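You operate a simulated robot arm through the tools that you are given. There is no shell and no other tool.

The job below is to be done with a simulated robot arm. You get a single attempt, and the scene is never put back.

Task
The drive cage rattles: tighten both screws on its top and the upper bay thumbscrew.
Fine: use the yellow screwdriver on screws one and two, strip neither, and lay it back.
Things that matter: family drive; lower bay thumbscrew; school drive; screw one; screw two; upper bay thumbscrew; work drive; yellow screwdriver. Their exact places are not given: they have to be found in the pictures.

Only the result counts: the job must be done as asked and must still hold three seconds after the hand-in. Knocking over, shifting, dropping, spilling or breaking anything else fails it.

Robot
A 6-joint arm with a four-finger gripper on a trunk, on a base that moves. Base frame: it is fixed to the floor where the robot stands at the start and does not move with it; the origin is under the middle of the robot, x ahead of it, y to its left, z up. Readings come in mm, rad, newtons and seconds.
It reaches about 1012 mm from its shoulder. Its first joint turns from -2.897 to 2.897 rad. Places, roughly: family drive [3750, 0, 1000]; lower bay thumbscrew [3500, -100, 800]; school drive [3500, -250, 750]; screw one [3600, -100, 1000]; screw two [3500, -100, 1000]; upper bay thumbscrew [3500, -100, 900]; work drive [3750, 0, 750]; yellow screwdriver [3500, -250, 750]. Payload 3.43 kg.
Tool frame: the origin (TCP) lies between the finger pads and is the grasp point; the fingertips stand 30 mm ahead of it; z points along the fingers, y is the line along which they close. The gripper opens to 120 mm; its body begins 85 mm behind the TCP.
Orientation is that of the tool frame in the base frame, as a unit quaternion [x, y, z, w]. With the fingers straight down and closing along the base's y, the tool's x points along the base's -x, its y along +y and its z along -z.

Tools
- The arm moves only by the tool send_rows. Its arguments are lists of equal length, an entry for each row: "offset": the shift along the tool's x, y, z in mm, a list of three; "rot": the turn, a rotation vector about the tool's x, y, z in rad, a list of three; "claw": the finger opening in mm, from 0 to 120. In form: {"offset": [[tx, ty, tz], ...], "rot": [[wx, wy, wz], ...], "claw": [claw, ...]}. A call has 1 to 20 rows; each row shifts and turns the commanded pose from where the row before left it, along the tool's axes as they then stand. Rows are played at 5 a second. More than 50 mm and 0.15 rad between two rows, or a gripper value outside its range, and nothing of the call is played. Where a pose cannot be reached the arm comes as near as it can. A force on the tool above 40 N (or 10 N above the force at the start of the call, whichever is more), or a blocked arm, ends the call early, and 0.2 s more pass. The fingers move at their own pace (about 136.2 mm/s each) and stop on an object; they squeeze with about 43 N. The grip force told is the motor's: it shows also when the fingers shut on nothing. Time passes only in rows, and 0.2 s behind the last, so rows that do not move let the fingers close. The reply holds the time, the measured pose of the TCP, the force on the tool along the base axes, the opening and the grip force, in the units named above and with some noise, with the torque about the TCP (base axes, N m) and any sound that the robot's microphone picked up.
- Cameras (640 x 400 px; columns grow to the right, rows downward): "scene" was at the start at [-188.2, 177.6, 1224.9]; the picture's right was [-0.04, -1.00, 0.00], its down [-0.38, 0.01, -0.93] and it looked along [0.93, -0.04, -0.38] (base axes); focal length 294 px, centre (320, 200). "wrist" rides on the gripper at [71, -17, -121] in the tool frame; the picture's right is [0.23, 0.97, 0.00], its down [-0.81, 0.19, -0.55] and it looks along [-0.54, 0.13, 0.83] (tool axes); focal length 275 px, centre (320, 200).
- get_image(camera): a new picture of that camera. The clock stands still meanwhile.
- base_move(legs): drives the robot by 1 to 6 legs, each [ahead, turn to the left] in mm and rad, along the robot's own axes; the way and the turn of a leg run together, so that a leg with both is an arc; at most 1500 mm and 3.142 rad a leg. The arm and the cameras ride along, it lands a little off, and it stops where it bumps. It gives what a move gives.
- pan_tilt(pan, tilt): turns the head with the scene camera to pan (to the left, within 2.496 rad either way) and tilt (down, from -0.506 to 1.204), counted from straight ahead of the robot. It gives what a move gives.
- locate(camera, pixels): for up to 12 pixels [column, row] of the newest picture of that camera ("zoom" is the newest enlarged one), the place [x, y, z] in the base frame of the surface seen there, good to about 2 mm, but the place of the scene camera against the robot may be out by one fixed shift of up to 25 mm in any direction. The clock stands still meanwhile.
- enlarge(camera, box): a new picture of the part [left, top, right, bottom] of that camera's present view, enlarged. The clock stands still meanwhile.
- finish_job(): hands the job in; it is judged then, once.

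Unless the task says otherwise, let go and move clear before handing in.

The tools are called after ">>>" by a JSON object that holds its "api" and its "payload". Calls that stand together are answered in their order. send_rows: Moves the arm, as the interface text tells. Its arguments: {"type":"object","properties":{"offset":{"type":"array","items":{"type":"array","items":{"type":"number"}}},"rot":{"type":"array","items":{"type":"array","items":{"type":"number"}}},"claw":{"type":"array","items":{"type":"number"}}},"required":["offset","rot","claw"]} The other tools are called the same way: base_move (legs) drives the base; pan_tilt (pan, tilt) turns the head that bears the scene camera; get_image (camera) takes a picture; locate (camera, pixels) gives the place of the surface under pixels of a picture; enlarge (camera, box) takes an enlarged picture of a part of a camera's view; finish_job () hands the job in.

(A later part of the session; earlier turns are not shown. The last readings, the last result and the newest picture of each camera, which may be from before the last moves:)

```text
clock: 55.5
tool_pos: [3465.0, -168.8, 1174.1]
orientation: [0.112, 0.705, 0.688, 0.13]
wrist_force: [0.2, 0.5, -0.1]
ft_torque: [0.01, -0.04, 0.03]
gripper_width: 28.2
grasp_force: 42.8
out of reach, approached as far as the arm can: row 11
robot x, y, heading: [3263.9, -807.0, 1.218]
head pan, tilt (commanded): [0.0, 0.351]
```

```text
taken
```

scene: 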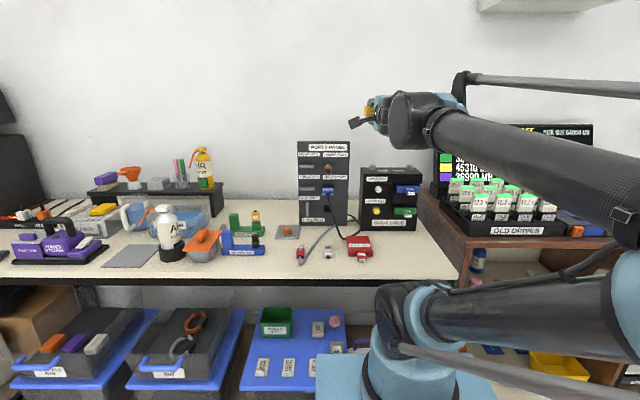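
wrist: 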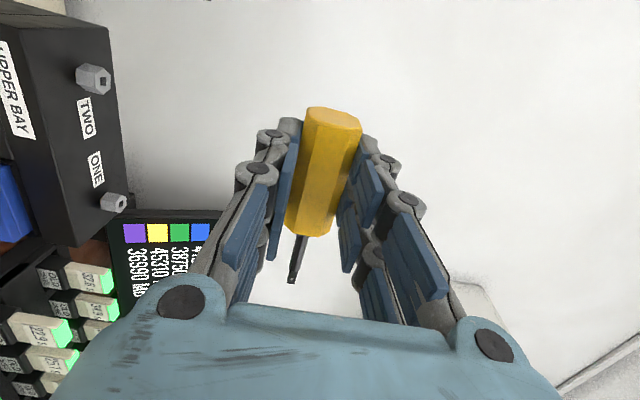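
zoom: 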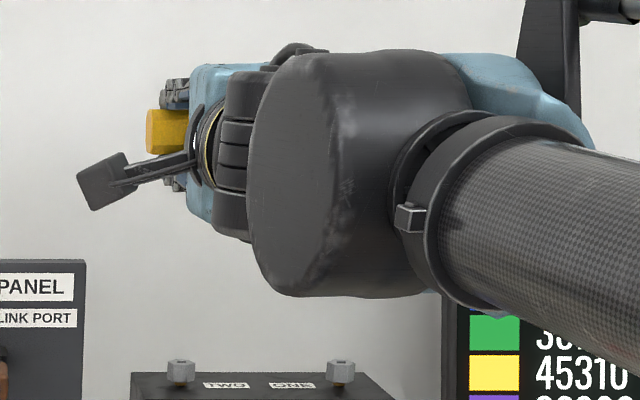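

The dark item is the wrist camera's housing; the driver itself is fine. The arm folds awkwardly because I stand too close for a horizontal tool, so I back the robot away into the free aisle to re-orient there.

>>> {"api": "base_move", "payload": {"legs": [[-450, 0]]}}

>>> {"api": "send_rows", "payload": {"offset": [[0, 0, 0], [0, 0, 0], [0, 0, 0], [0, 0, 0], [0, 0, 0], [0, 0, 0], [0, 0, 0], [0, 0, 0], [0, 0, 0], [0, 0, 0], [0, 0, 0], [0, 0, 0]], "rot": [[0, 0, -0.1428], [0, 0, -0.1428], [0, 0, -0.1428], [0, 0, -0.1428], [0, 0, -0.1428], [0, 0, -0.1428], [0, 0, -0.1428], [0, 0, -0.1428], [0, 0, -0.1428], [0, 0, -0.1428], [0, 0, -0.1428], [0, 0, 0]], "claw": [20, 20, 20, 20, 20, 20, 20, 20, 20, 20, 20, 20]}}

>>> {"api": "get_image", "payload": {"camera": "scene"}}

```text
clock: 58.2
tool_pos: [3312.2, -588.9, 1173.9]
orientation: [0.113, 0.706, 0.687, 0.131]
wrist_force: [0.6, 0.1, -0.6]
ft_torque: [0.01, -0.02, 0.0]
gripper_width: 28.1
grasp_force: 43.2
robot x, y, heading: [3102.6, -1225.9, 1.214]
head pan, tilt (commanded): [0.0, 0.351]
```

```text
clock: 60.8
tool_pos: [3307.8, -602.3, 1181.6]
orientation: [-0.417, 0.576, 0.395, 0.582]
wrist_force: [0.3, 0.0, -0.4]
ft_torque: [-0.01, 0.02, -0.01]
gripper_width: 28.0
grasp_force: 42.7
robot x, y, heading: [3104.9, -1224.7, 1.22]
head pan, tilt (commanded): [0.0, 0.351]
```

```text
taken
```

scene: 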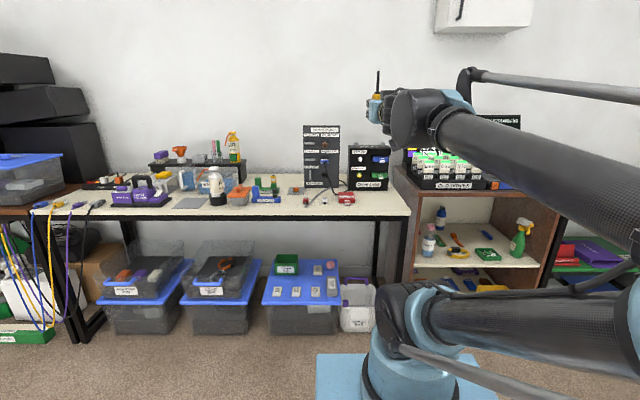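

The tip points up again at scene (378,85) and the robot stands clear of the bench. I extend the tool forward and to the right so the arm unfolds.

>>> {"api": "send_rows", "payload": {"offset": [[0, -40, 40], [0, -40, 40], [0, -40, 40], [0, -40, 40], [0, -40, 30], [0, 0, 0]], "rot": [[0, 0, 0], [0, 0, 0], [0, 0, 0], [0, 0, 0], [0, 0, 0], [0, 0, 0]], "claw": [20, 20, 20, 20, 20, 20]}}

>>> {"api": "get_image", "payload": {"camera": "scene"}}

```text
refused: row 1 steps farther than a row can; nothing moved
```

```text
taken
```

scene: 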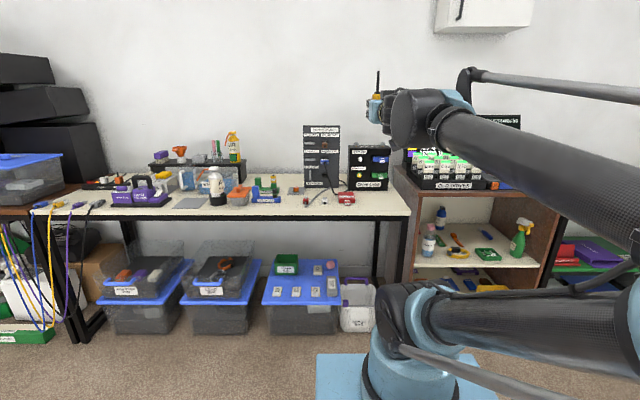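

The diagonal step was over 50 mm, so nothing moved. I repeat it with shorter steps.

>>> {"api": "send_rows", "payload": {"offset": [[0, -32, 32], [0, -32, 32], [0, -32, 32], [0, -32, 32], [0, -32, 32], [0, -32, 32], [0, 0, 0]], "rot": [[0, 0, 0], [0, 0, 0], [0, 0, 0], [0, 0, 0], [0, 0, 0], [0, 0, 0], [0, 0, 0]], "claw": [20, 20, 20, 20, 20, 20, 20]}}

>>> {"api": "get_image", "payload": {"camera": "scene"}}

```text
clock: 62.4
tool_pos: [3554.7, -485.7, 1185.1]
orientation: [-0.415, 0.576, 0.396, 0.582]
wrist_force: [-0.7, -0.3, -0.3]
ft_torque: [0.02, 0.0, 0.01]
gripper_width: 28.3
grasp_force: 43.0
out of reach, approached as far as the arm can: row 1
robot x, y, heading: [3104.3, -1225.7, 1.214]
head pan, tilt (commanded): [0.0, 0.351]
```

```text
taken
```

scene: 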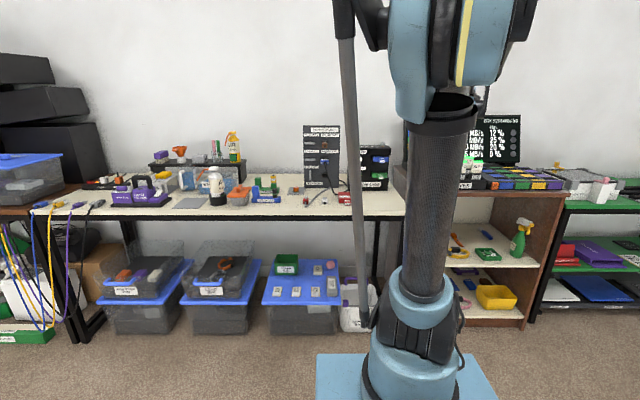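

The arm is now in a natural elbow-up posture with the tool pointing forward at z≈1185. Here in free space I test rolling the wrist in the -z sense toward tip-down.

>>> {"api": "send_rows", "payload": {"offset": [[0, 0, 0], [0, 0, 0], [0, 0, 0], [0, 0, 0], [0, 0, 0], [0, 0, 0], [0, 0, 0], [0, 0, 0], [0, 0, 0], [0, 0, 0], [0, 0, 0], [0, 0, 0], [0, 0, 0], [0, 0, 0], [0, 0, 0], [0, 0, 0], [0, 0, 0]], "rot": [[0, 0, -0.145], [0, 0, -0.145], [0, 0, -0.145], [0, 0, -0.145], [0, 0, -0.145], [0, 0, -0.145], [0, 0, -0.145], [0, 0, -0.145], [0, 0, -0.145], [0, 0, -0.145], [0, 0, -0.145], [0, 0, -0.145], [0, 0, -0.145], [0, 0, -0.145], [0, 0, -0.145], [0, 0, -0.145], [0, 0, -0.145]], "claw": [20, 20, 20, 20, 20, 20, 20, 20, 20, 20, 20, 20, 20, 20, 20, 20, 20]}}

>>> {"api": "get_image", "payload": {"camera": "scene"}}

```text
clock: 66.0
tool_pos: [3553.8, -486.6, 1184.9]
orientation: [0.682, 0.201, 0.419, -0.565]
wrist_force: [-0.5, 0.0, -1.1]
ft_torque: [-0.01, 0.0, 0.02]
gripper_width: 28.4
grasp_force: 43.8
robot x, y, heading: [3107.4, -1221.9, 1.216]
head pan, tilt (commanded): [0.0, 0.351]
```

```text
taken
```

scene: 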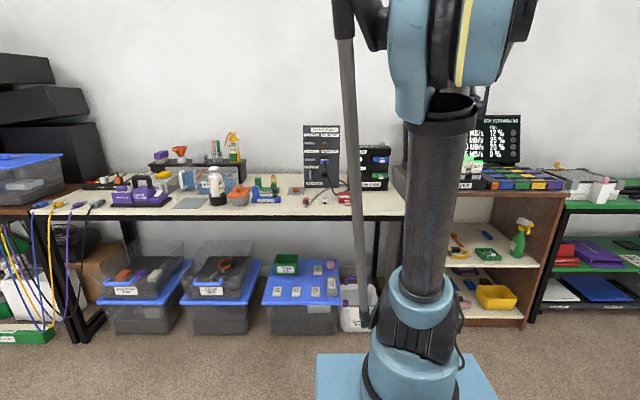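

The roll went 141° with no limit warning. I continue the last ~39° to bring the driver tip straight down.

>>> {"api": "send_rows", "payload": {"offset": [[0, 0, 0], [0, 0, 0], [0, 0, 0], [0, 0, 0], [0, 0, 0], [0, 0, 0]], "rot": [[0, 0, -0.13], [0, 0, -0.13], [0, 0, -0.13], [0, 0, -0.13], [0, 0, -0.13], [0, 0, 0]], "claw": [20, 20, 20, 20, 20, 20]}}

>>> {"api": "get_image", "payload": {"camera": "scene"}}

>>> {"api": "get_image", "payload": {"camera": "wrist"}}

```text
clock: 67.4
tool_pos: [3553.1, -487.2, 1185.6]
orientation: [0.581, 0.409, 0.577, -0.403]
wrist_force: [0.2, 0.3, -0.7]
ft_torque: [-0.01, 0.0, -0.01]
gripper_width: 28.1
grasp_force: 42.6
robot x, y, heading: [3104.7, -1225.5, 1.216]
head pan, tilt (commanded): [0.0, 0.351]
```

```text
taken
```

scene: 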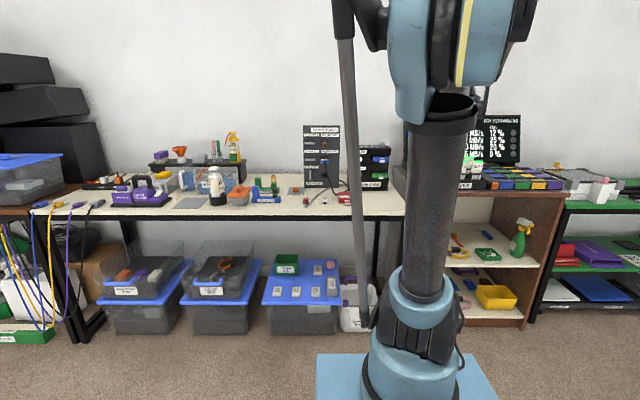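

```text
taken
```

wrist: 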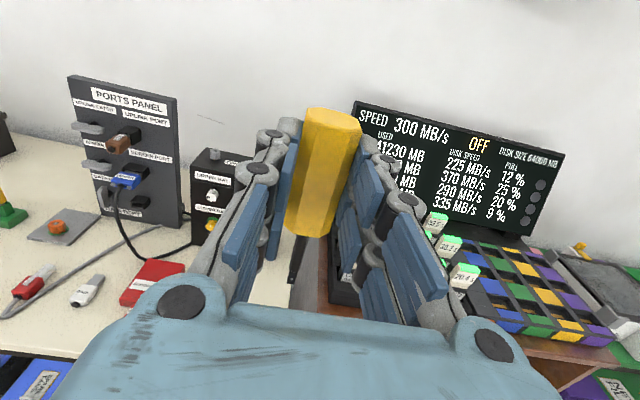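

The tool now points forward with the driver tip straight down and no limit hit. Before driving back in, I measure the display board and cage to check clearance ahead of the fingers.

>>> {"api": "locate", "payload": {"camera": "wrist", "pixels": [[356, 104], [562, 155], [380, 190], [525, 225], [215, 155], [100, 90], [170, 105], [435, 215], [345, 260], [245, 158], [294, 275]]}}

```text
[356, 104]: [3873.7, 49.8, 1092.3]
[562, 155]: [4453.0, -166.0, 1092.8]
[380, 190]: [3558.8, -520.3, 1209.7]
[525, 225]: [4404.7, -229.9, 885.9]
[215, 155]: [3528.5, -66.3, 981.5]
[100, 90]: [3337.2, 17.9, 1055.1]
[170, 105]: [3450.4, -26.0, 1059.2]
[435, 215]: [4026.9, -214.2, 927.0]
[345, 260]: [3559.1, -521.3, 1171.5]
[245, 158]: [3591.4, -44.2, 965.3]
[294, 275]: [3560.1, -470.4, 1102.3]
```

The display (n≈1290) is well behind and the ports panel tops out at z≈1058, left of the cage. I drive ahead 350 mm with the driver held high (tip z≈1090).

>>> {"api": "base_move", "payload": {"legs": [[345, 0]]}}

>>> {"api": "get_image", "payload": {"camera": "wrist"}}

>>> {"api": "get_image", "payload": {"camera": "scene"}}

```text
clock: 69.7
tool_pos: [3673.4, -161.1, 1185.9]
orientation: [0.581, 0.408, 0.577, -0.404]
wrist_force: [0.6, -0.4, 0.0]
ft_torque: [-0.03, 0.01, -0.02]
gripper_width: 28.1
grasp_force: 42.8
robot x, y, heading: [3225.4, -900.8, 1.214]
head pan, tilt (commanded): [0.0, 0.351]
```

```text
taken
```

wrist: 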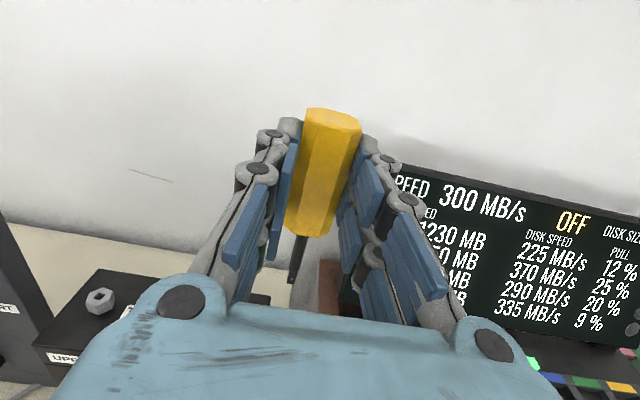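

```text
taken
```

scene: 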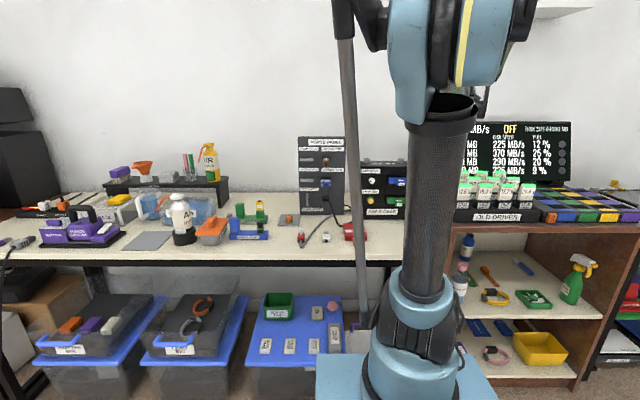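

The TCP is at about 45 mm right and 30 mm short of screw ONE. I move over it, turn the tool -12° (the socket's angle) and descend so the tip is ~30 mm above the head.

>>> {"api": "send_rows", "payload": {"offset": [[0, -24, 15], [0, -23, 15], [0, 0, 0], [0, 0, 0], [-25, 0, 0], [-25, 0, 0], [-24, 0, 0], [0, 0, 0]], "rot": [[0, 0.0098, 0], [0, 0, 0], [-0.105, 0, 0], [-0.105, 0, 0], [0, 0, 0], [0, 0, 0], [0, 0, 0], [0, 0, 0]], "claw": [20, 20, 20, 20, 20, 20, 20, 20]}}

>>> {"api": "get_image", "payload": {"camera": "wrist"}}

>>> {"api": "get_image", "payload": {"camera": "scene"}}

```text
clock: 71.5
tool_pos: [3631.2, -126.6, 1119.4]
orientation: [0.616, 0.34, 0.623, -0.343]
wrist_force: [0.8, -1.0, -0.4]
ft_torque: [-0.04, 0.01, 0.02]
gripper_width: 28.3
grasp_force: 42.7
out of reach, approached as far as the arm can: row 4
robot x, y, heading: [3226.0, -896.6, 1.217]
head pan, tilt (commanded): [0.0, 0.351]
```

```text
taken
```

wrist: 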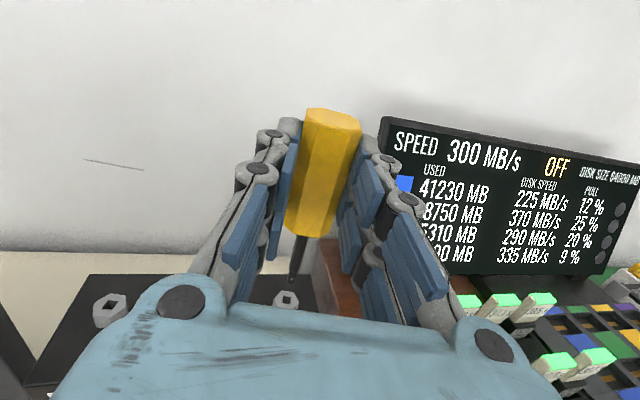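

```text
taken
```

scene: 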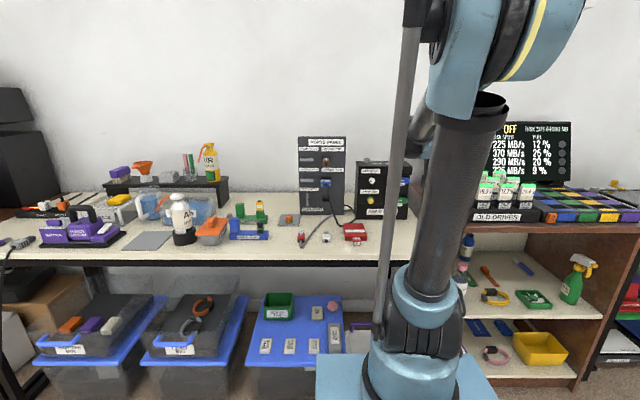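

Row 4 was flagged and the pose landed about 12 mm short, though the heading is right; the screw head ONE shows at (285,300) under the tip at (294,275). Before going in, I lift and test how far the tool can swing clockwise from here.

>>> {"api": "send_rows", "payload": {"offset": [[35, 0, 0], [35, 0, 0], [0, 0, 0], [0, 0, 0], [0, 0, 0], [0, 0, 0], [0, 0, 0], [0, 0, 0], [0, 0, 0], [0, 0, 0]], "rot": [[0, -0.0098, 0], [0, 0, 0], [-0.1, 0, 0], [-0.1, 0, 0], [-0.1, 0, 0], [-0.1, 0, 0], [-0.1, 0, 0], [-0.1, 0, 0], [-0.1, 0, 0], [0, 0, 0]], "claw": [20, 20, 20, 20, 20, 20, 20, 20, 20, 20]}}

>>> {"api": "get_image", "payload": {"camera": "scene"}}

```text
clock: 73.7
tool_pos: [3635.9, -129.9, 1188.6]
orientation: [0.698, 0.108, 0.699, -0.11]
wrist_force: [-0.3, 0.5, -1.1]
ft_torque: [0.02, -0.03, 0.03]
gripper_width: 27.8
grasp_force: 42.9
robot x, y, heading: [3229.0, -898.0, 1.21]
head pan, tilt (commanded): [0.0, 0.351]
```

```text
taken
```

scene: 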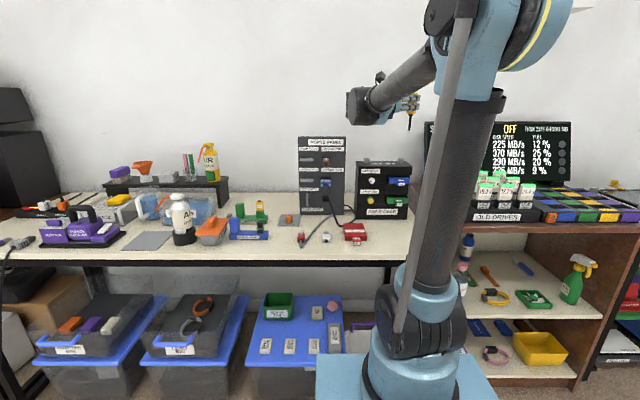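

The tool swung freely to about -52° with the tip down at scene (408,120) and no flags. Now I test the other direction from this posture, up to about +40°.

>>> {"api": "send_rows", "payload": {"offset": [[0, 0, 0], [0, 0, 0], [0, 0, 0], [0, 0, 0], [0, 0, 0], [0, 0, 0], [0, 0, 0], [0, 0, 0], [0, 0, 0], [0, 0, 0], [0, 0, 0], [0, 0, 0], [0, 0, 0]], "rot": [[0.13, 0, 0], [0.13, 0, 0], [0.13, 0, 0], [0.13, 0, 0], [0.13, 0, 0], [0.13, 0, 0], [0.13, 0, 0], [0.13, 0, 0], [0.13, 0, 0], [0.13, 0, 0], [0.13, 0, 0], [0.13, 0, 0], [0, 0, 0]], "claw": [20, 20, 20, 20, 20, 20, 20, 20, 20, 20, 20, 20, 20]}}

>>> {"api": "get_image", "payload": {"camera": "scene"}}

```text
clock: 76.5
tool_pos: [3634.9, -130.7, 1188.0]
orientation: [0.417, 0.57, 0.42, -0.57]
wrist_force: [0.4, 0.0, -0.2]
ft_torque: [-0.04, 0.0, 0.0]
gripper_width: 28.3
grasp_force: 43.6
robot x, y, heading: [3230.1, -904.7, 1.212]
head pan, tilt (commanded): [0.0, 0.351]
```

```text
taken
```

scene: 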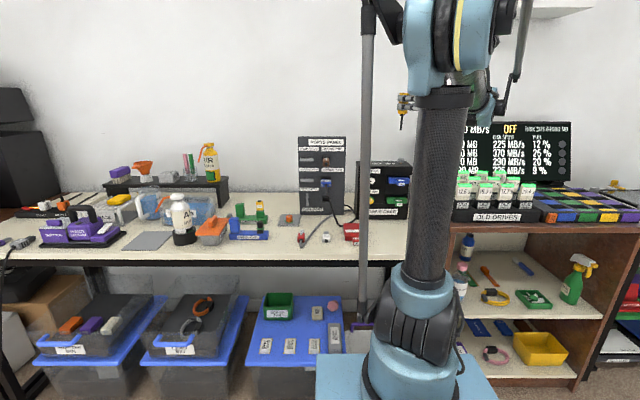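

It reached +38° with no flags. I test further to about +78°, which would allow one long stroke per insertion.

>>> {"api": "send_rows", "payload": {"offset": [[0, 0, 0], [0, 0, 0], [0, 0, 0], [0, 0, 0], [0, 0, 0], [0, 0, 0]], "rot": [[0.141, 0, 0], [0.141, 0, 0], [0.141, 0, 0], [0.141, 0, 0], [0.141, 0, 0], [0, 0, 0]], "claw": [20, 20, 20, 20, 20, 20]}}

>>> {"api": "get_image", "payload": {"camera": "scene"}}

>>> {"api": "get_image", "payload": {"camera": "wrist"}}

```text
clock: 77.9
tool_pos: [3635.5, -130.2, 1187.8]
orientation: [0.195, 0.68, 0.198, -0.679]
wrist_force: [0.3, -0.2, -0.9]
ft_torque: [0.0, 0.0, -0.01]
gripper_width: 28.0
grasp_force: 43.6
robot x, y, heading: [3228.4, -898.6, 1.215]
head pan, tilt (commanded): [0.0, 0.351]
```

```text
taken
```

scene: 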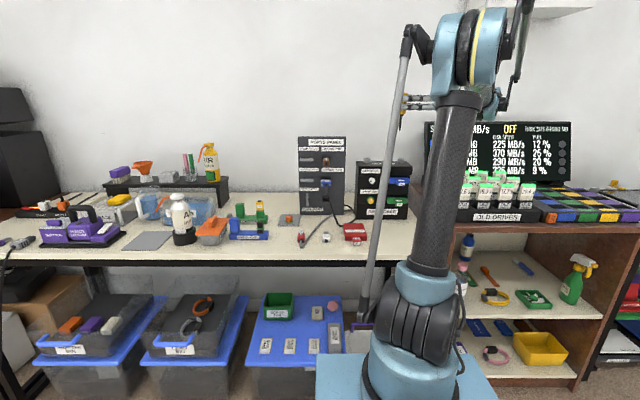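

```text
taken
```

wrist: 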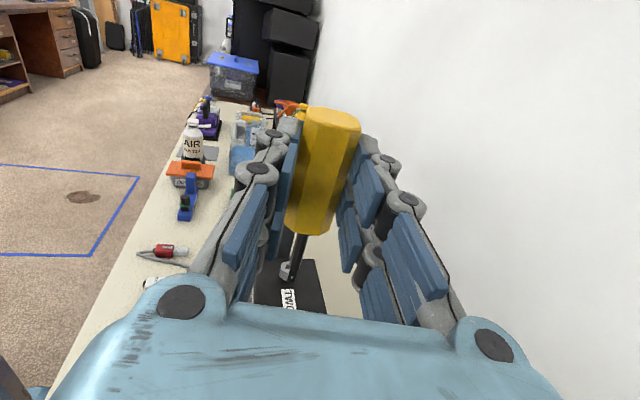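

Full range -52° to +78° works. I stay at +78° (also a socket-aligned angle), move over screw ONE and descend until the tip is ~30 mm above the head.

>>> {"api": "send_rows", "payload": {"offset": [[0, 16, -7.6], [0, 16, -7.6], [-25, 0, 0], [-25, 0, 0], [-20, 0, 0], [0, 0, 0]], "rot": [[0, 0, 0], [0, 0, 0], [0, 0, 0], [0, 0, 0], [0, 0, 0], [0, 0, 0]], "claw": [20, 20, 20, 20, 20, 20]}}

>>> {"api": "get_image", "payload": {"camera": "wrist"}}

>>> {"api": "enlarge", "payload": {"camera": "wrist", "box": [250, 230, 350, 310]}}

>>> {"api": "enlarge", "payload": {"camera": "scene", "box": [340, 80, 460, 180]}}

```text
clock: 79.3
tool_pos: [3665.5, -110.7, 1118.5]
orientation: [0.196, 0.679, 0.198, -0.679]
wrist_force: [1.0, 0.9, -0.7]
ft_torque: [0.0, -0.03, -0.02]
gripper_width: 28.1
grasp_force: 43.0
robot x, y, heading: [3225.7, -897.3, 1.211]
head pan, tilt (commanded): [0.0, 0.351]
```

```text
taken
```

wrist: 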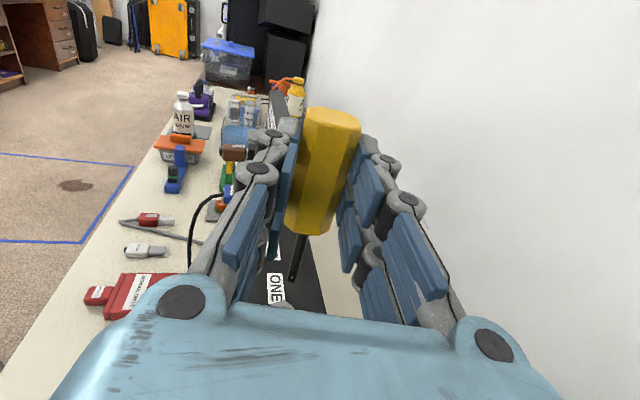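

```text
5.00 times, centred on (300, 270) of wrist
```

zoom: 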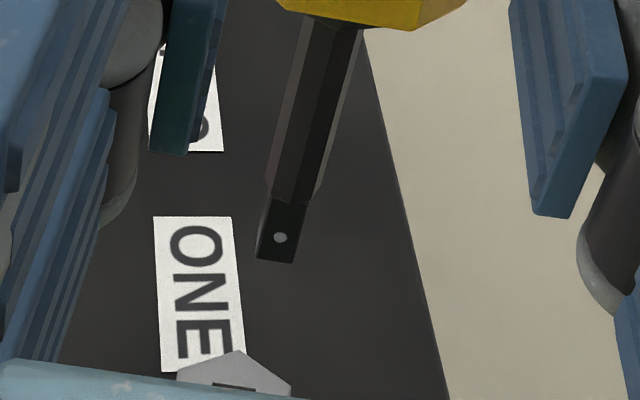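

```text
4.00 times, centred on (400, 130) of scene
```

zoom: 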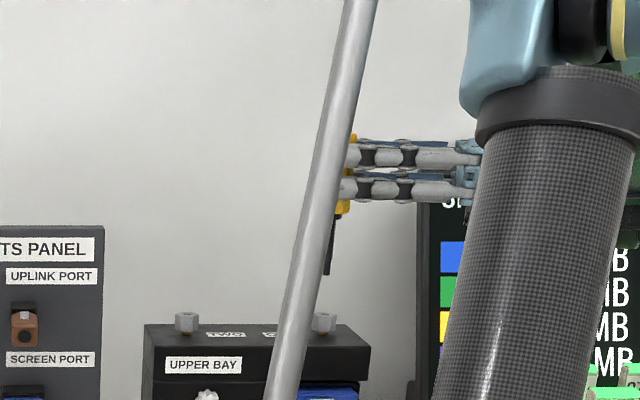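

The tip (zoom 275,258) and screw head (zoom 235,378) line up to within a couple of millimetres by my projection. I descend 24 mm more and compare again.

>>> {"api": "send_rows", "payload": {"offset": [[-12, 0, 0], [-12, 0, 0], [0, 0, 0]], "rot": [[0, 0, 0], [0, 0, 0], [0, 0, 0]], "claw": [20, 20, 20]}}

>>> {"api": "enlarge", "payload": {"camera": "wrist", "box": [260, 250, 320, 310]}}

>>> {"api": "enlarge", "payload": {"camera": "scene", "box": [390, 140, 440, 180]}}

```text
clock: 80.1
tool_pos: [3666.0, -112.0, 1094.4]
orientation: [0.196, 0.679, 0.198, -0.679]
wrist_force: [-0.7, 0.0, -0.9]
ft_torque: [0.03, 0.02, 0.01]
gripper_width: 28.3
grasp_force: 43.5
robot x, y, heading: [3228.7, -900.6, 1.211]
head pan, tilt (commanded): [0.0, 0.351]
```

```text
6.67 times, centred on (290, 280) of wrist
```

zoom: 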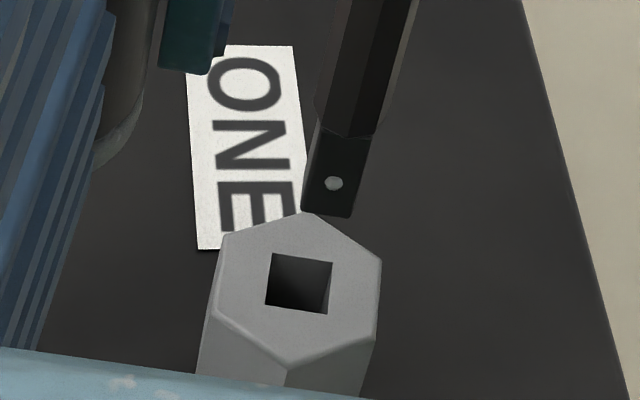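

```text
10.00 times, centred on (415, 160) of scene
```

zoom: 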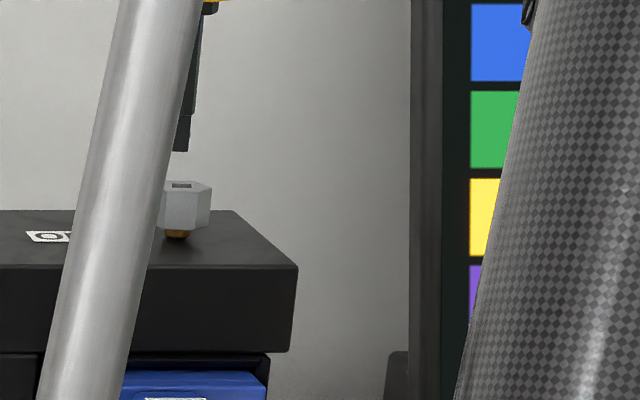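

Now socket ONE is clearly visible at zoom (299,284) under the tip edge (327,214). I locate points round the socket and on the tip to work out the remaining offset.

>>> {"api": "enlarge", "payload": {"camera": "wrist", "box": [260, 250, 320, 310]}}

>>> {"api": "locate", "payload": {"camera": "zoom", "pixels": [[245, 280], [355, 290], [305, 235], [290, 335], [345, 240], [250, 325], [330, 200], [325, 208], [335, 165], [345, 130], [340, 200], [345, 340]]}}

```text
6.67 times, centred on (290, 280) of wrist
```

zoom: 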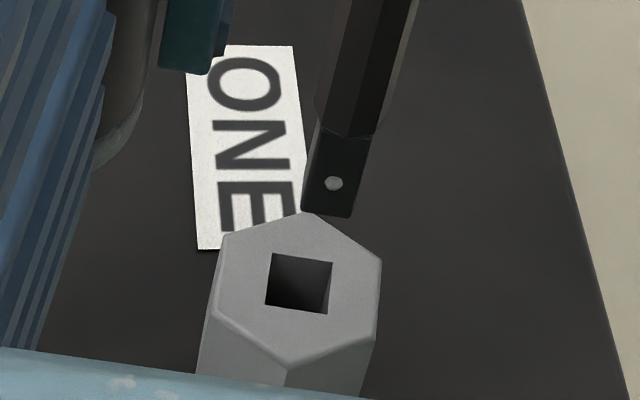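

```text
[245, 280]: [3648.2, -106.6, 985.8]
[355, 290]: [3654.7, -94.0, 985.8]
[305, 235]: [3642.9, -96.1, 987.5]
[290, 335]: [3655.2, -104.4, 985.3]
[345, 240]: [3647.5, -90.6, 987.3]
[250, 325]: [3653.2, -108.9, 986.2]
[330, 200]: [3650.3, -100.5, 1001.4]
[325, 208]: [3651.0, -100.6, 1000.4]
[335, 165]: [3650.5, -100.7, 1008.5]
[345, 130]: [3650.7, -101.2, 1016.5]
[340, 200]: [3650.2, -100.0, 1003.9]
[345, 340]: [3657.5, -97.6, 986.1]
```

The tip axis is about (3648,-99) and the socket centre about (3650.2,-100.2), so I back off 2.7 mm along tool z and descend 10 mm to hover ~3 mm above the head.

>>> {"api": "send_rows", "payload": {"offset": [[0, -0.2, -2.7], [-10, 0, 0], [0, 0, 0], [0, 0, 0]], "rot": [[0, 0, 0], [0, 0, 0], [0, 0, 0], [0, 0, 0]], "claw": [20, 20, 20, 20]}}

>>> {"api": "enlarge", "payload": {"camera": "wrist", "box": [268, 256, 316, 304]}}

>>> {"api": "locate", "payload": {"camera": "zoom", "pixels": [[200, 230], [250, 280], [380, 250], [370, 180], [300, 290], [320, 130], [330, 100]]}}

>>> {"api": "enlarge", "payload": {"camera": "scene", "box": [400, 145, 430, 170]}}

```text
clock: 81.1
tool_pos: [3668.3, -112.5, 1084.7]
orientation: [0.195, 0.68, 0.197, -0.679]
wrist_force: [-0.1, 0.2, -1.9]
ft_torque: [0.02, -0.01, 0.0]
gripper_width: 28.1
grasp_force: 42.9
robot x, y, heading: [3225.1, -896.9, 1.213]
head pan, tilt (commanded): [0.0, 0.351]
```

```text
8.33 times, centred on (292, 280) of wrist
```

zoom: 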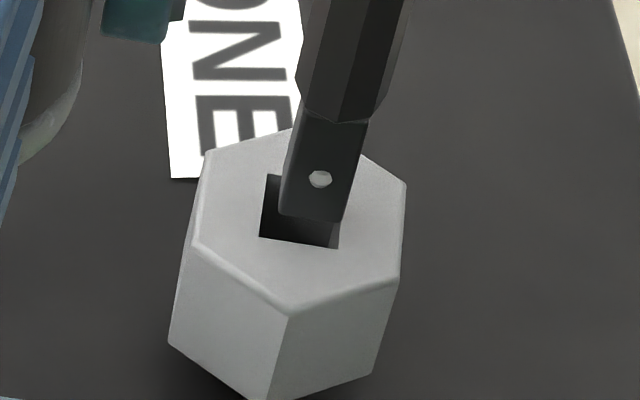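

```text
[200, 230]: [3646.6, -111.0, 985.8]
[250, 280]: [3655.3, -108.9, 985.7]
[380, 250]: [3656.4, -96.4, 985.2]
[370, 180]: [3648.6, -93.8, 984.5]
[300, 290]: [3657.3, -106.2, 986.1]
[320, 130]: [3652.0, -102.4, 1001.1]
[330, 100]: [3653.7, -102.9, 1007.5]
```

```text
16.00 times, centred on (415, 158) of scene
```

zoom: 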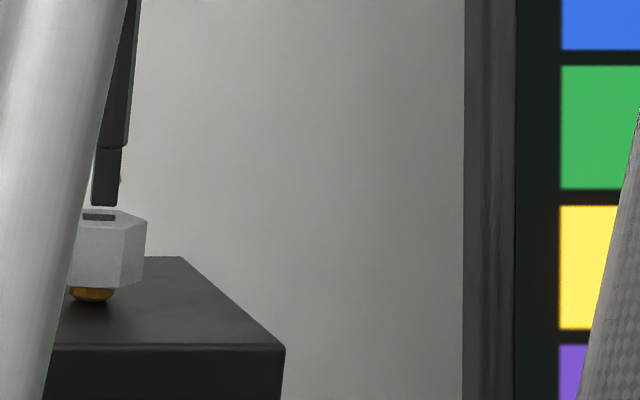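

The tip hovers ~4 mm over socket ONE, yaw matches (edges both ~8–9°); it needs about +1 mm along tool z by both cameras. I correct and descend 2.5 mm.

>>> {"api": "send_rows", "payload": {"offset": [[0, -0.3, 1.0], [-2.5, 0, 0], [0, 0, 0], [0, 0, 0]], "rot": [[0, 0, 0], [0, 0, 0], [0, 0, 0], [0, 0, 0]], "claw": [20, 20, 20, 20]}}

>>> {"api": "enlarge", "payload": {"camera": "wrist", "box": [272, 262, 312, 298]}}

>>> {"api": "enlarge", "payload": {"camera": "scene", "box": [400, 145, 430, 170]}}

```text
clock: 82.1
tool_pos: [3667.7, -112.2, 1081.7]
orientation: [0.195, 0.68, 0.197, -0.679]
wrist_force: [-0.2, 0.6, -0.8]
ft_torque: [-0.03, -0.02, -0.03]
gripper_width: 28.3
grasp_force: 42.5
robot x, y, heading: [3228.7, -900.3, 1.215]
head pan, tilt (commanded): [0.0, 0.351]
```

```text
11.11 times, centred on (292, 280) of wrist
```

zoom: 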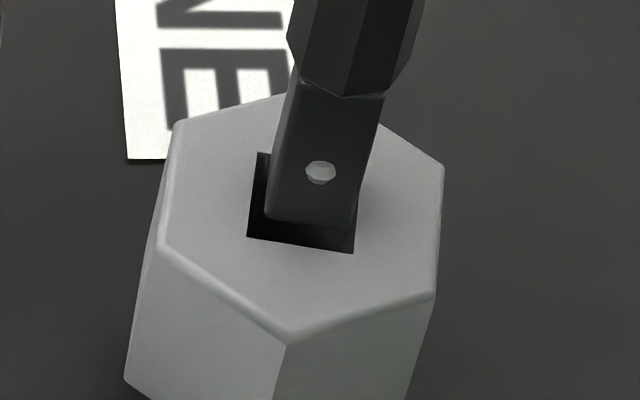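

```text
16.00 times, centred on (415, 158) of scene
```

zoom: 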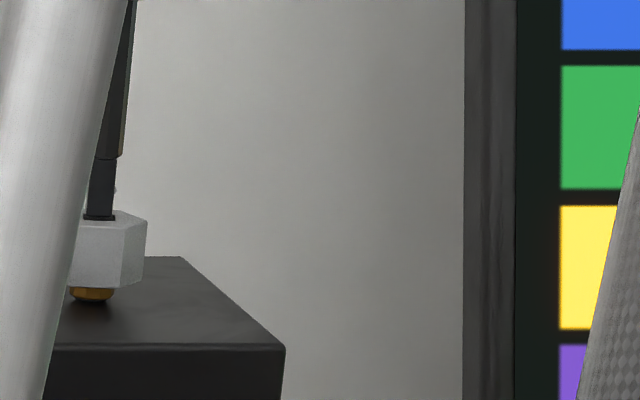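

The tip is about 1 mm above the plane with near-side and left gaps ~1 mm and far/right gaps ~0.3 mm. I nudge -0.3 mm in y and z and descend 3 mm, watching the force.

>>> {"api": "send_rows", "payload": {"offset": [[0, -0.3, -0.35], [-1.5, 0, 0], [-1.5, 0, 0], [0, 0, 0]], "rot": [[0, 0, 0], [0, 0, 0], [0, 0, 0], [0, 0, 0]], "claw": [20, 20, 20, 20]}}

>>> {"api": "enlarge", "payload": {"camera": "wrist", "box": [272, 262, 312, 298]}}

```text
clock: 83.1
tool_pos: [3666.1, -112.8, 1077.9]
orientation: [0.195, 0.68, 0.197, -0.679]
wrist_force: [-0.7, 1.0, -0.6]
ft_torque: [-0.01, 0.01, 0.01]
gripper_width: 28.0
grasp_force: 43.3
robot x, y, heading: [3228.1, -903.2, 1.212]
head pan, tilt (commanded): [0.0, 0.351]
```

```text
11.11 times, centred on (292, 280) of wrist
```

zoom: 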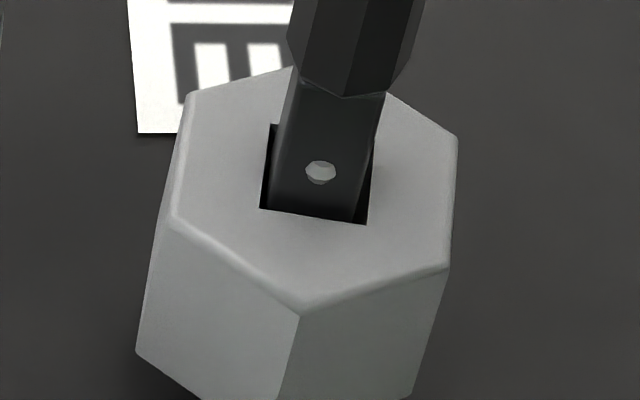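

The tip has entered socket ONE: no force, thin even gaps left and right. I continue down 6 mm in small steps.

>>> {"api": "send_rows", "payload": {"offset": [[-1.5, 0, 0.2], [-1.5, 0, 0], [-1.5, 0, 0], [-1.5, 0, 0], [0, 0, 0]], "rot": [[0, 0, 0], [0, 0, 0], [0, 0, 0], [0, 0, 0], [0, 0, 0]], "claw": [20, 20, 20, 20, 20]}}

>>> {"api": "enlarge", "payload": {"camera": "wrist", "box": [272, 262, 312, 298]}}

>>> {"api": "enlarge", "payload": {"camera": "scene", "box": [395, 140, 435, 175]}}

```text
clock: 84.3
tool_pos: [3666.6, -112.9, 1072.4]
orientation: [0.195, 0.68, 0.198, -0.679]
wrist_force: [0.1, 0.5, 1.0]
ft_torque: [-0.03, 0.01, 0.0]
gripper_width: 28.0
grasp_force: 42.7
robot x, y, heading: [3222.7, -897.0, 1.213]
head pan, tilt (commanded): [0.0, 0.351]
```

```text
11.11 times, centred on (292, 280) of wrist
```

zoom: 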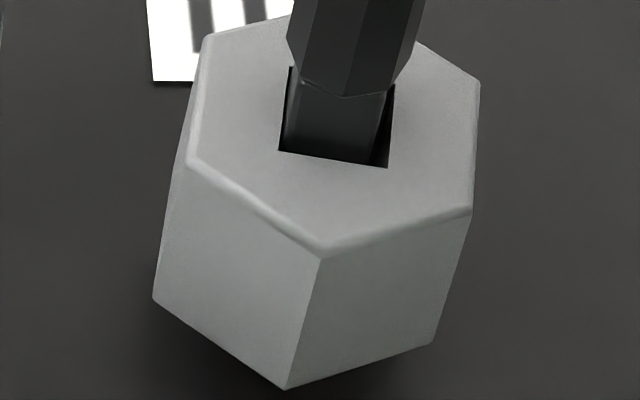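

```text
11.43 times, centred on (415, 158) of scene
```

zoom: 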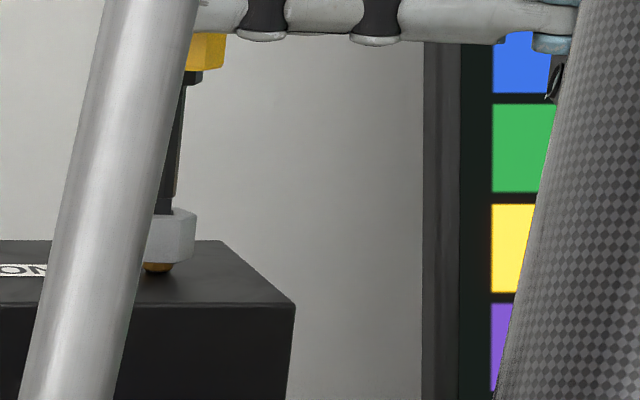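

It is ~8 mm deep with no side force. I go down 1 mm at a time until I feel the bottom.

>>> {"api": "send_rows", "payload": {"offset": [[-1, 0, 0], [-1, 0, 0], [0, 0, 0]], "rot": [[0, 0, 0], [0, 0, 0], [0, 0, 0]], "claw": [20, 20, 20]}}

```text
clock: 85.1
tool_pos: [3665.8, -113.6, 1071.2]
orientation: [0.195, 0.68, 0.197, -0.679]
wrist_force: [-0.1, -0.4, -5.1]
ft_torque: [-0.09, -0.13, 0.01]
gripper_width: 28.2
grasp_force: 43.4
robot x, y, heading: [3226.8, -900.6, 1.215]
head pan, tilt (commanded): [0.0, 0.351]
```

Contact at the bottom (about 5 N axial). I begin turning clockwise about the driver axis with small steps and light downward pressure, watching torque and side forces.

>>> {"api": "send_rows", "payload": {"offset": [[-0.3, -1.92, 0.17], [-0.3, -1.92, 0.17], [0, 0, 0]], "rot": [[-0.1, 0, 0], [-0.1, 0, 0], [0, 0, 0]], "claw": [20, 20, 20]}}

>>> {"api": "enlarge", "payload": {"camera": "wrist", "box": [272, 262, 312, 298]}}

```text
clock: 85.9
tool_pos: [3663.3, -115.6, 1070.8]
orientation: [0.263, 0.656, 0.266, -0.656]
wrist_force: [2.6, -2.4, -1.9]
ft_torque: [-0.25, -0.3, -0.02]
gripper_width: 28.2
grasp_force: 43.3
robot x, y, heading: [3225.6, -901.2, 1.219]
head pan, tilt (commanded): [0.0, 0.351]
```

```text
11.11 times, centred on (292, 280) of wrist
```

zoom: 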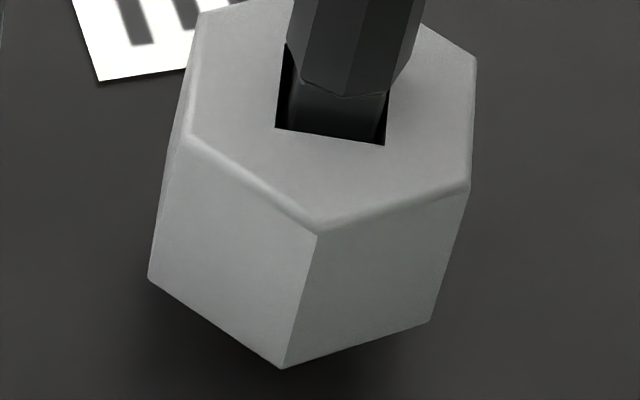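

The head turns with the driver at almost no torque; a ~3.5 N side push along -z shows, so I shift slightly +z and continue turning with a bit more downward pressure.

>>> {"api": "send_rows", "payload": {"offset": [[-0.4, -1.92, 0.4], [-0.4, -1.92, 0.3], [-0.4, -1.92, 0.17], [-0.4, -1.92, 0.17], [0, 0, 0]], "rot": [[-0.1, 0, 0], [-0.1, 0, 0], [-0.1, 0, 0], [-0.1, 0, 0], [0, 0, 0]], "claw": [20, 20, 20, 20, 20]}}

>>> {"api": "enlarge", "payload": {"camera": "wrist", "box": [272, 262, 312, 298]}}

>>> {"api": "enlarge", "payload": {"camera": "scene", "box": [395, 140, 435, 175]}}

```text
clock: 87.1
tool_pos: [3658.2, -120.5, 1069.7]
orientation: [-0.387, -0.591, -0.389, 0.591]
wrist_force: [2.3, -12.0, 4.3]
ft_torque: [-1.0, -0.14, 0.05]
gripper_width: 28.0
grasp_force: 42.6
robot x, y, heading: [3229.0, -899.2, 1.217]
head pan, tilt (commanded): [0.0, 0.351]
```

```text
11.11 times, centred on (292, 280) of wrist
```

zoom: 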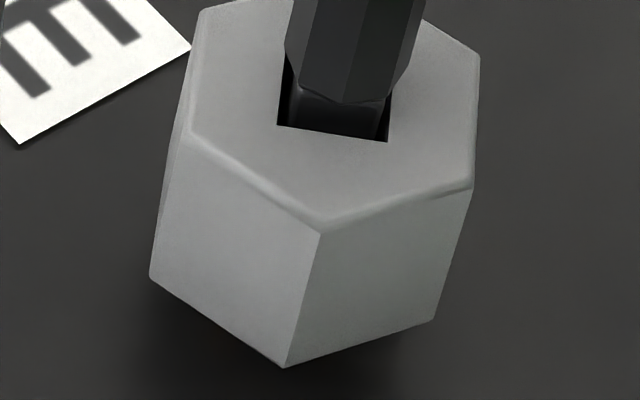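

```text
11.43 times, centred on (415, 158) of scene
```

zoom: 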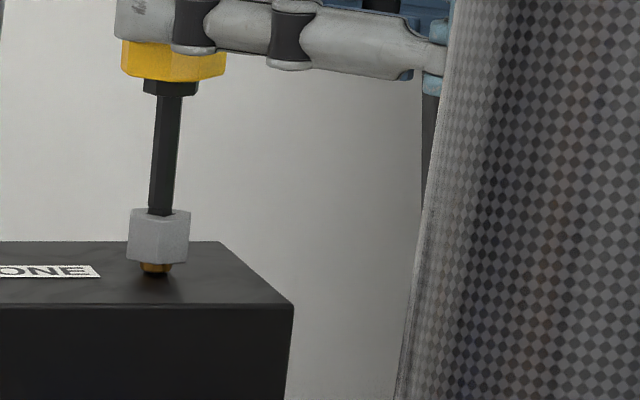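

Side force has grown to ~12 N along -z (driver leaning slightly in the scene zoom), so my assumed axis is off by ~1.5–2 mm in tool y. I stop turning and relieve the side load by shifting +z.

>>> {"api": "send_rows", "payload": {"offset": [[0, 0, 0.5], [0, 0, 0.5], [0, 0, 0]], "rot": [[0, 0, 0], [0, 0, 0], [0, 0, 0]], "claw": [20, 20, 20]}}

```text
clock: 87.9
tool_pos: [3655.7, -118.9, 1067.9]
orientation: [-0.388, -0.59, -0.39, 0.59]
wrist_force: [3.7, -13.9, 2.2]
ft_torque: [-1.14, -0.3, 0.06]
gripper_width: 28.2
grasp_force: 42.6
robot x, y, heading: [3226.6, -899.0, 1.214]
head pan, tilt (commanded): [0.0, 0.351]
```

Shifting +z made the side force slightly larger, so the relief is the other way. I shift back -z by 2 mm in small steps and read the force.

>>> {"api": "send_rows", "payload": {"offset": [[0, 0, -0.7], [0, 0, -0.7], [0, 0, -0.6], [0, 0, 0]], "rot": [[0, 0, 0], [0, 0, 0], [0, 0, 0], [0, 0, 0]], "claw": [20, 20, 20, 20]}}

```text
clock: 88.9
tool_pos: [3657.5, -120.3, 1068.8]
orientation: [0.389, 0.59, 0.39, -0.59]
wrist_force: [-2.2, 8.3, 1.8]
ft_torque: [0.79, 0.29, 0.01]
gripper_width: 28.2
grasp_force: 43.3
robot x, y, heading: [3228.7, -896.4, 1.216]
head pan, tilt (commanded): [0.0, 0.351]
```

Now the reading flipped to +8.5 N, so stiffness is ~11 N/mm and the neutral point is +0.75 mm from here. I correct that, refine the axis to y≈-0.4, z≈19.5, and turn another 0.4 rad.

>>> {"api": "send_rows", "payload": {"offset": [[-0.3, 0, 0.7], [-0.3, -1.95, 0.06], [-0.2, -1.95, 0.06], [-0.2, -1.95, 0.06], [-0.2, -1.95, 0.06], [0, 0, 0]], "rot": [[0, 0, 0], [-0.1, 0, 0], [-0.1, 0, 0], [-0.1, 0, 0], [-0.1, 0, 0], [0, 0, 0]], "claw": [20, 20, 20, 20, 20, 20]}}

>>> {"api": "enlarge", "payload": {"camera": "wrist", "box": [272, 262, 312, 298]}}

>>> {"api": "enlarge", "payload": {"camera": "scene", "box": [395, 140, 435, 175]}}

```text
clock: 90.3
tool_pos: [3648.8, -121.7, 1069.0]
orientation: [-0.498, -0.501, -0.5, 0.502]
wrist_force: [0.0, 1.6, 31.8]
ft_torque: [0.87, -0.02, 0.02]
gripper_width: 28.3
grasp_force: 43.7
robot x, y, heading: [3227.1, -901.3, 1.218]
head pan, tilt (commanded): [0.0, 0.351]
```

```text
11.11 times, centred on (292, 280) of wrist
```

zoom: 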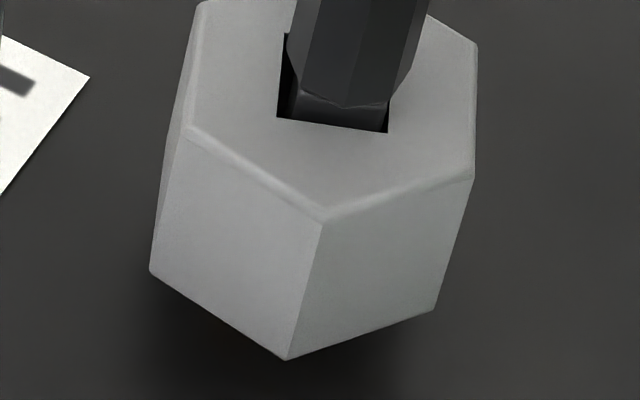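

```text
11.43 times, centred on (415, 158) of scene
```

zoom: 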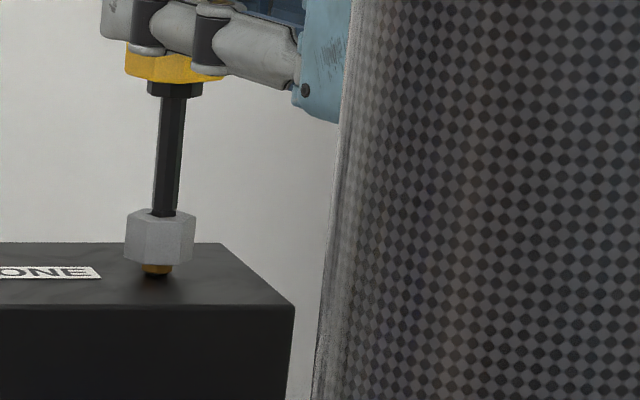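

Side forces are small now but axial push rose to 32 N, so I ease up 0.8 mm and keep turning; torque about the screw is still nearly zero.

>>> {"api": "send_rows", "payload": {"offset": [[0.8, 0, 0], [0, -2.05, 0.12], [0, -2.05, 0.12], [0, -2.05, 0.12], [0, -2.05, 0.12], [0, 0, 0]], "rot": [[0, 0, 0], [-0.1, 0, 0], [-0.1, 0, 0], [-0.1, 0, 0], [-0.1, 0, 0], [0, 0, 0]], "claw": [20, 20, 20, 20, 20, 20]}}

>>> {"api": "enlarge", "payload": {"camera": "wrist", "box": [272, 262, 312, 298]}}

>>> {"api": "enlarge", "payload": {"camera": "scene", "box": [395, 140, 435, 175]}}

```text
clock: 91.7
tool_pos: [3641.4, -119.3, 1067.6]
orientation: [0.587, 0.392, 0.589, -0.393]
wrist_force: [-4.0, 4.9, 9.8]
ft_torque: [0.64, 0.31, 0.13]
gripper_width: 28.2
grasp_force: 43.3
robot x, y, heading: [3229.1, -898.7, 1.214]
head pan, tilt (commanded): [0.0, 0.351]
```

```text
11.11 times, centred on (292, 280) of wrist
```

zoom: 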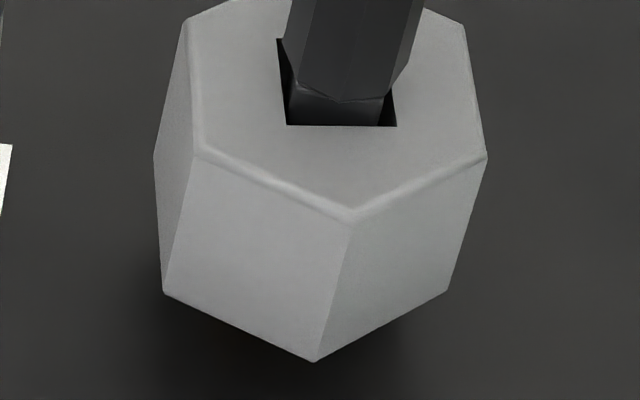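

```text
11.43 times, centred on (415, 158) of scene
```

zoom: 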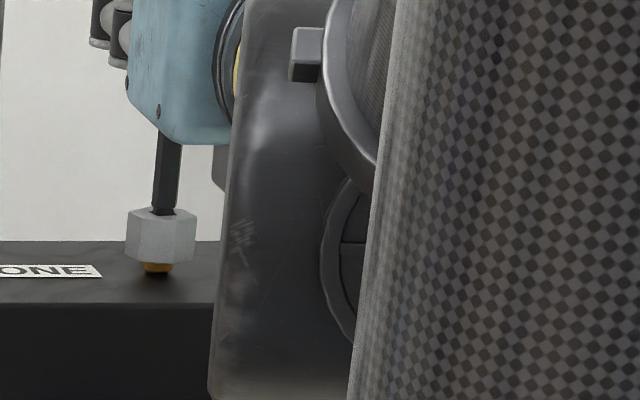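

The screw is moving with little torque; a small side force (-y 5.6 N, +z 3 N) suggests the axis is at z≈22. I check the overall clearance of the wrist before turning on.

>>> {"api": "get_image", "payload": {"camera": "scene"}}

>>> {"api": "locate", "payload": {"camera": "scene", "pixels": [[420, 170], [425, 150], [424, 180], [410, 150], [405, 185], [375, 185]]}}

```text
taken
```

scene: 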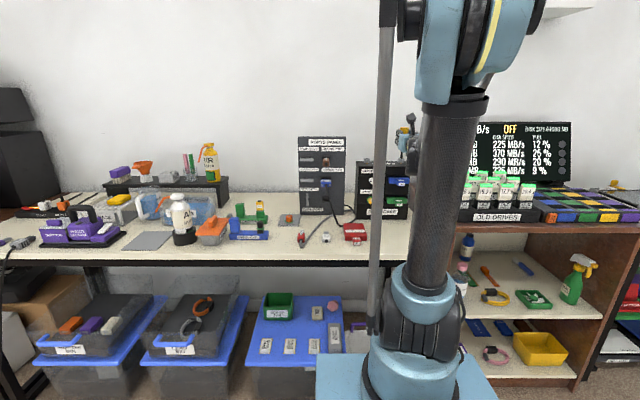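

```text
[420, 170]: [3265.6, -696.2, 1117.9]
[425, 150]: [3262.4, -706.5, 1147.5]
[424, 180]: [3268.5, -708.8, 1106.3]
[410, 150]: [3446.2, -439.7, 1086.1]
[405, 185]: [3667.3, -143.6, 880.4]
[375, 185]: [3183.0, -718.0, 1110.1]
```

The wrist housing is at n≈775, well in front of everything. I correct the side load and turn another 0.4 rad.

>>> {"api": "send_rows", "payload": {"offset": [[0, -0.5, 0.3], [-0.1, -2.19, 0.2], [-0.1, -2.19, 0.2], [-0.1, -2.19, 0.2], [-0.1, -2.19, 0.2], [0, 0, 0]], "rot": [[0, 0, 0], [-0.1, 0, 0], [-0.1, 0, 0], [-0.1, 0, 0], [-0.1, 0, 0], [0, 0, 0]], "claw": [20, 20, 20, 20, 20, 20]}}

>>> {"api": "enlarge", "payload": {"camera": "wrist", "box": [272, 262, 312, 298]}}

>>> {"api": "enlarge", "payload": {"camera": "scene", "box": [395, 140, 435, 175]}}

```text
clock: 93.1
tool_pos: [3634.1, -115.5, 1068.1]
orientation: [0.654, 0.267, 0.656, -0.268]
wrist_force: [-2.9, -11.5, 5.6]
ft_torque: [-0.8, 0.0, 0.05]
gripper_width: 28.5
grasp_force: 43.0
robot x, y, heading: [3229.2, -903.4, 1.214]
head pan, tilt (commanded): [0.0, 0.351]
```

```text
11.11 times, centred on (292, 280) of wrist
```

zoom: 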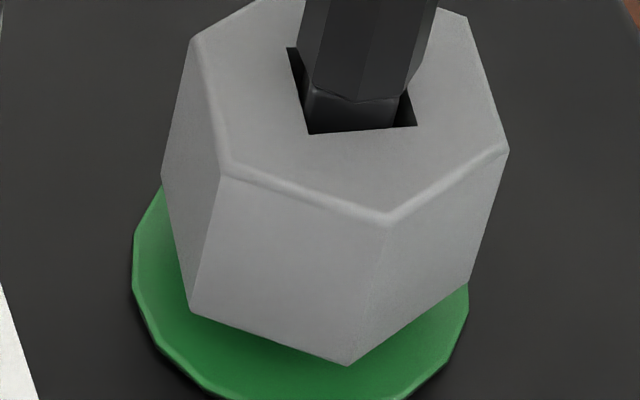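

```text
11.43 times, centred on (415, 158) of scene
```

zoom: 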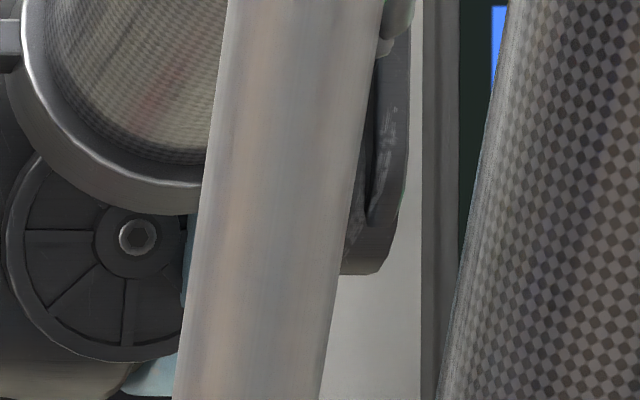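

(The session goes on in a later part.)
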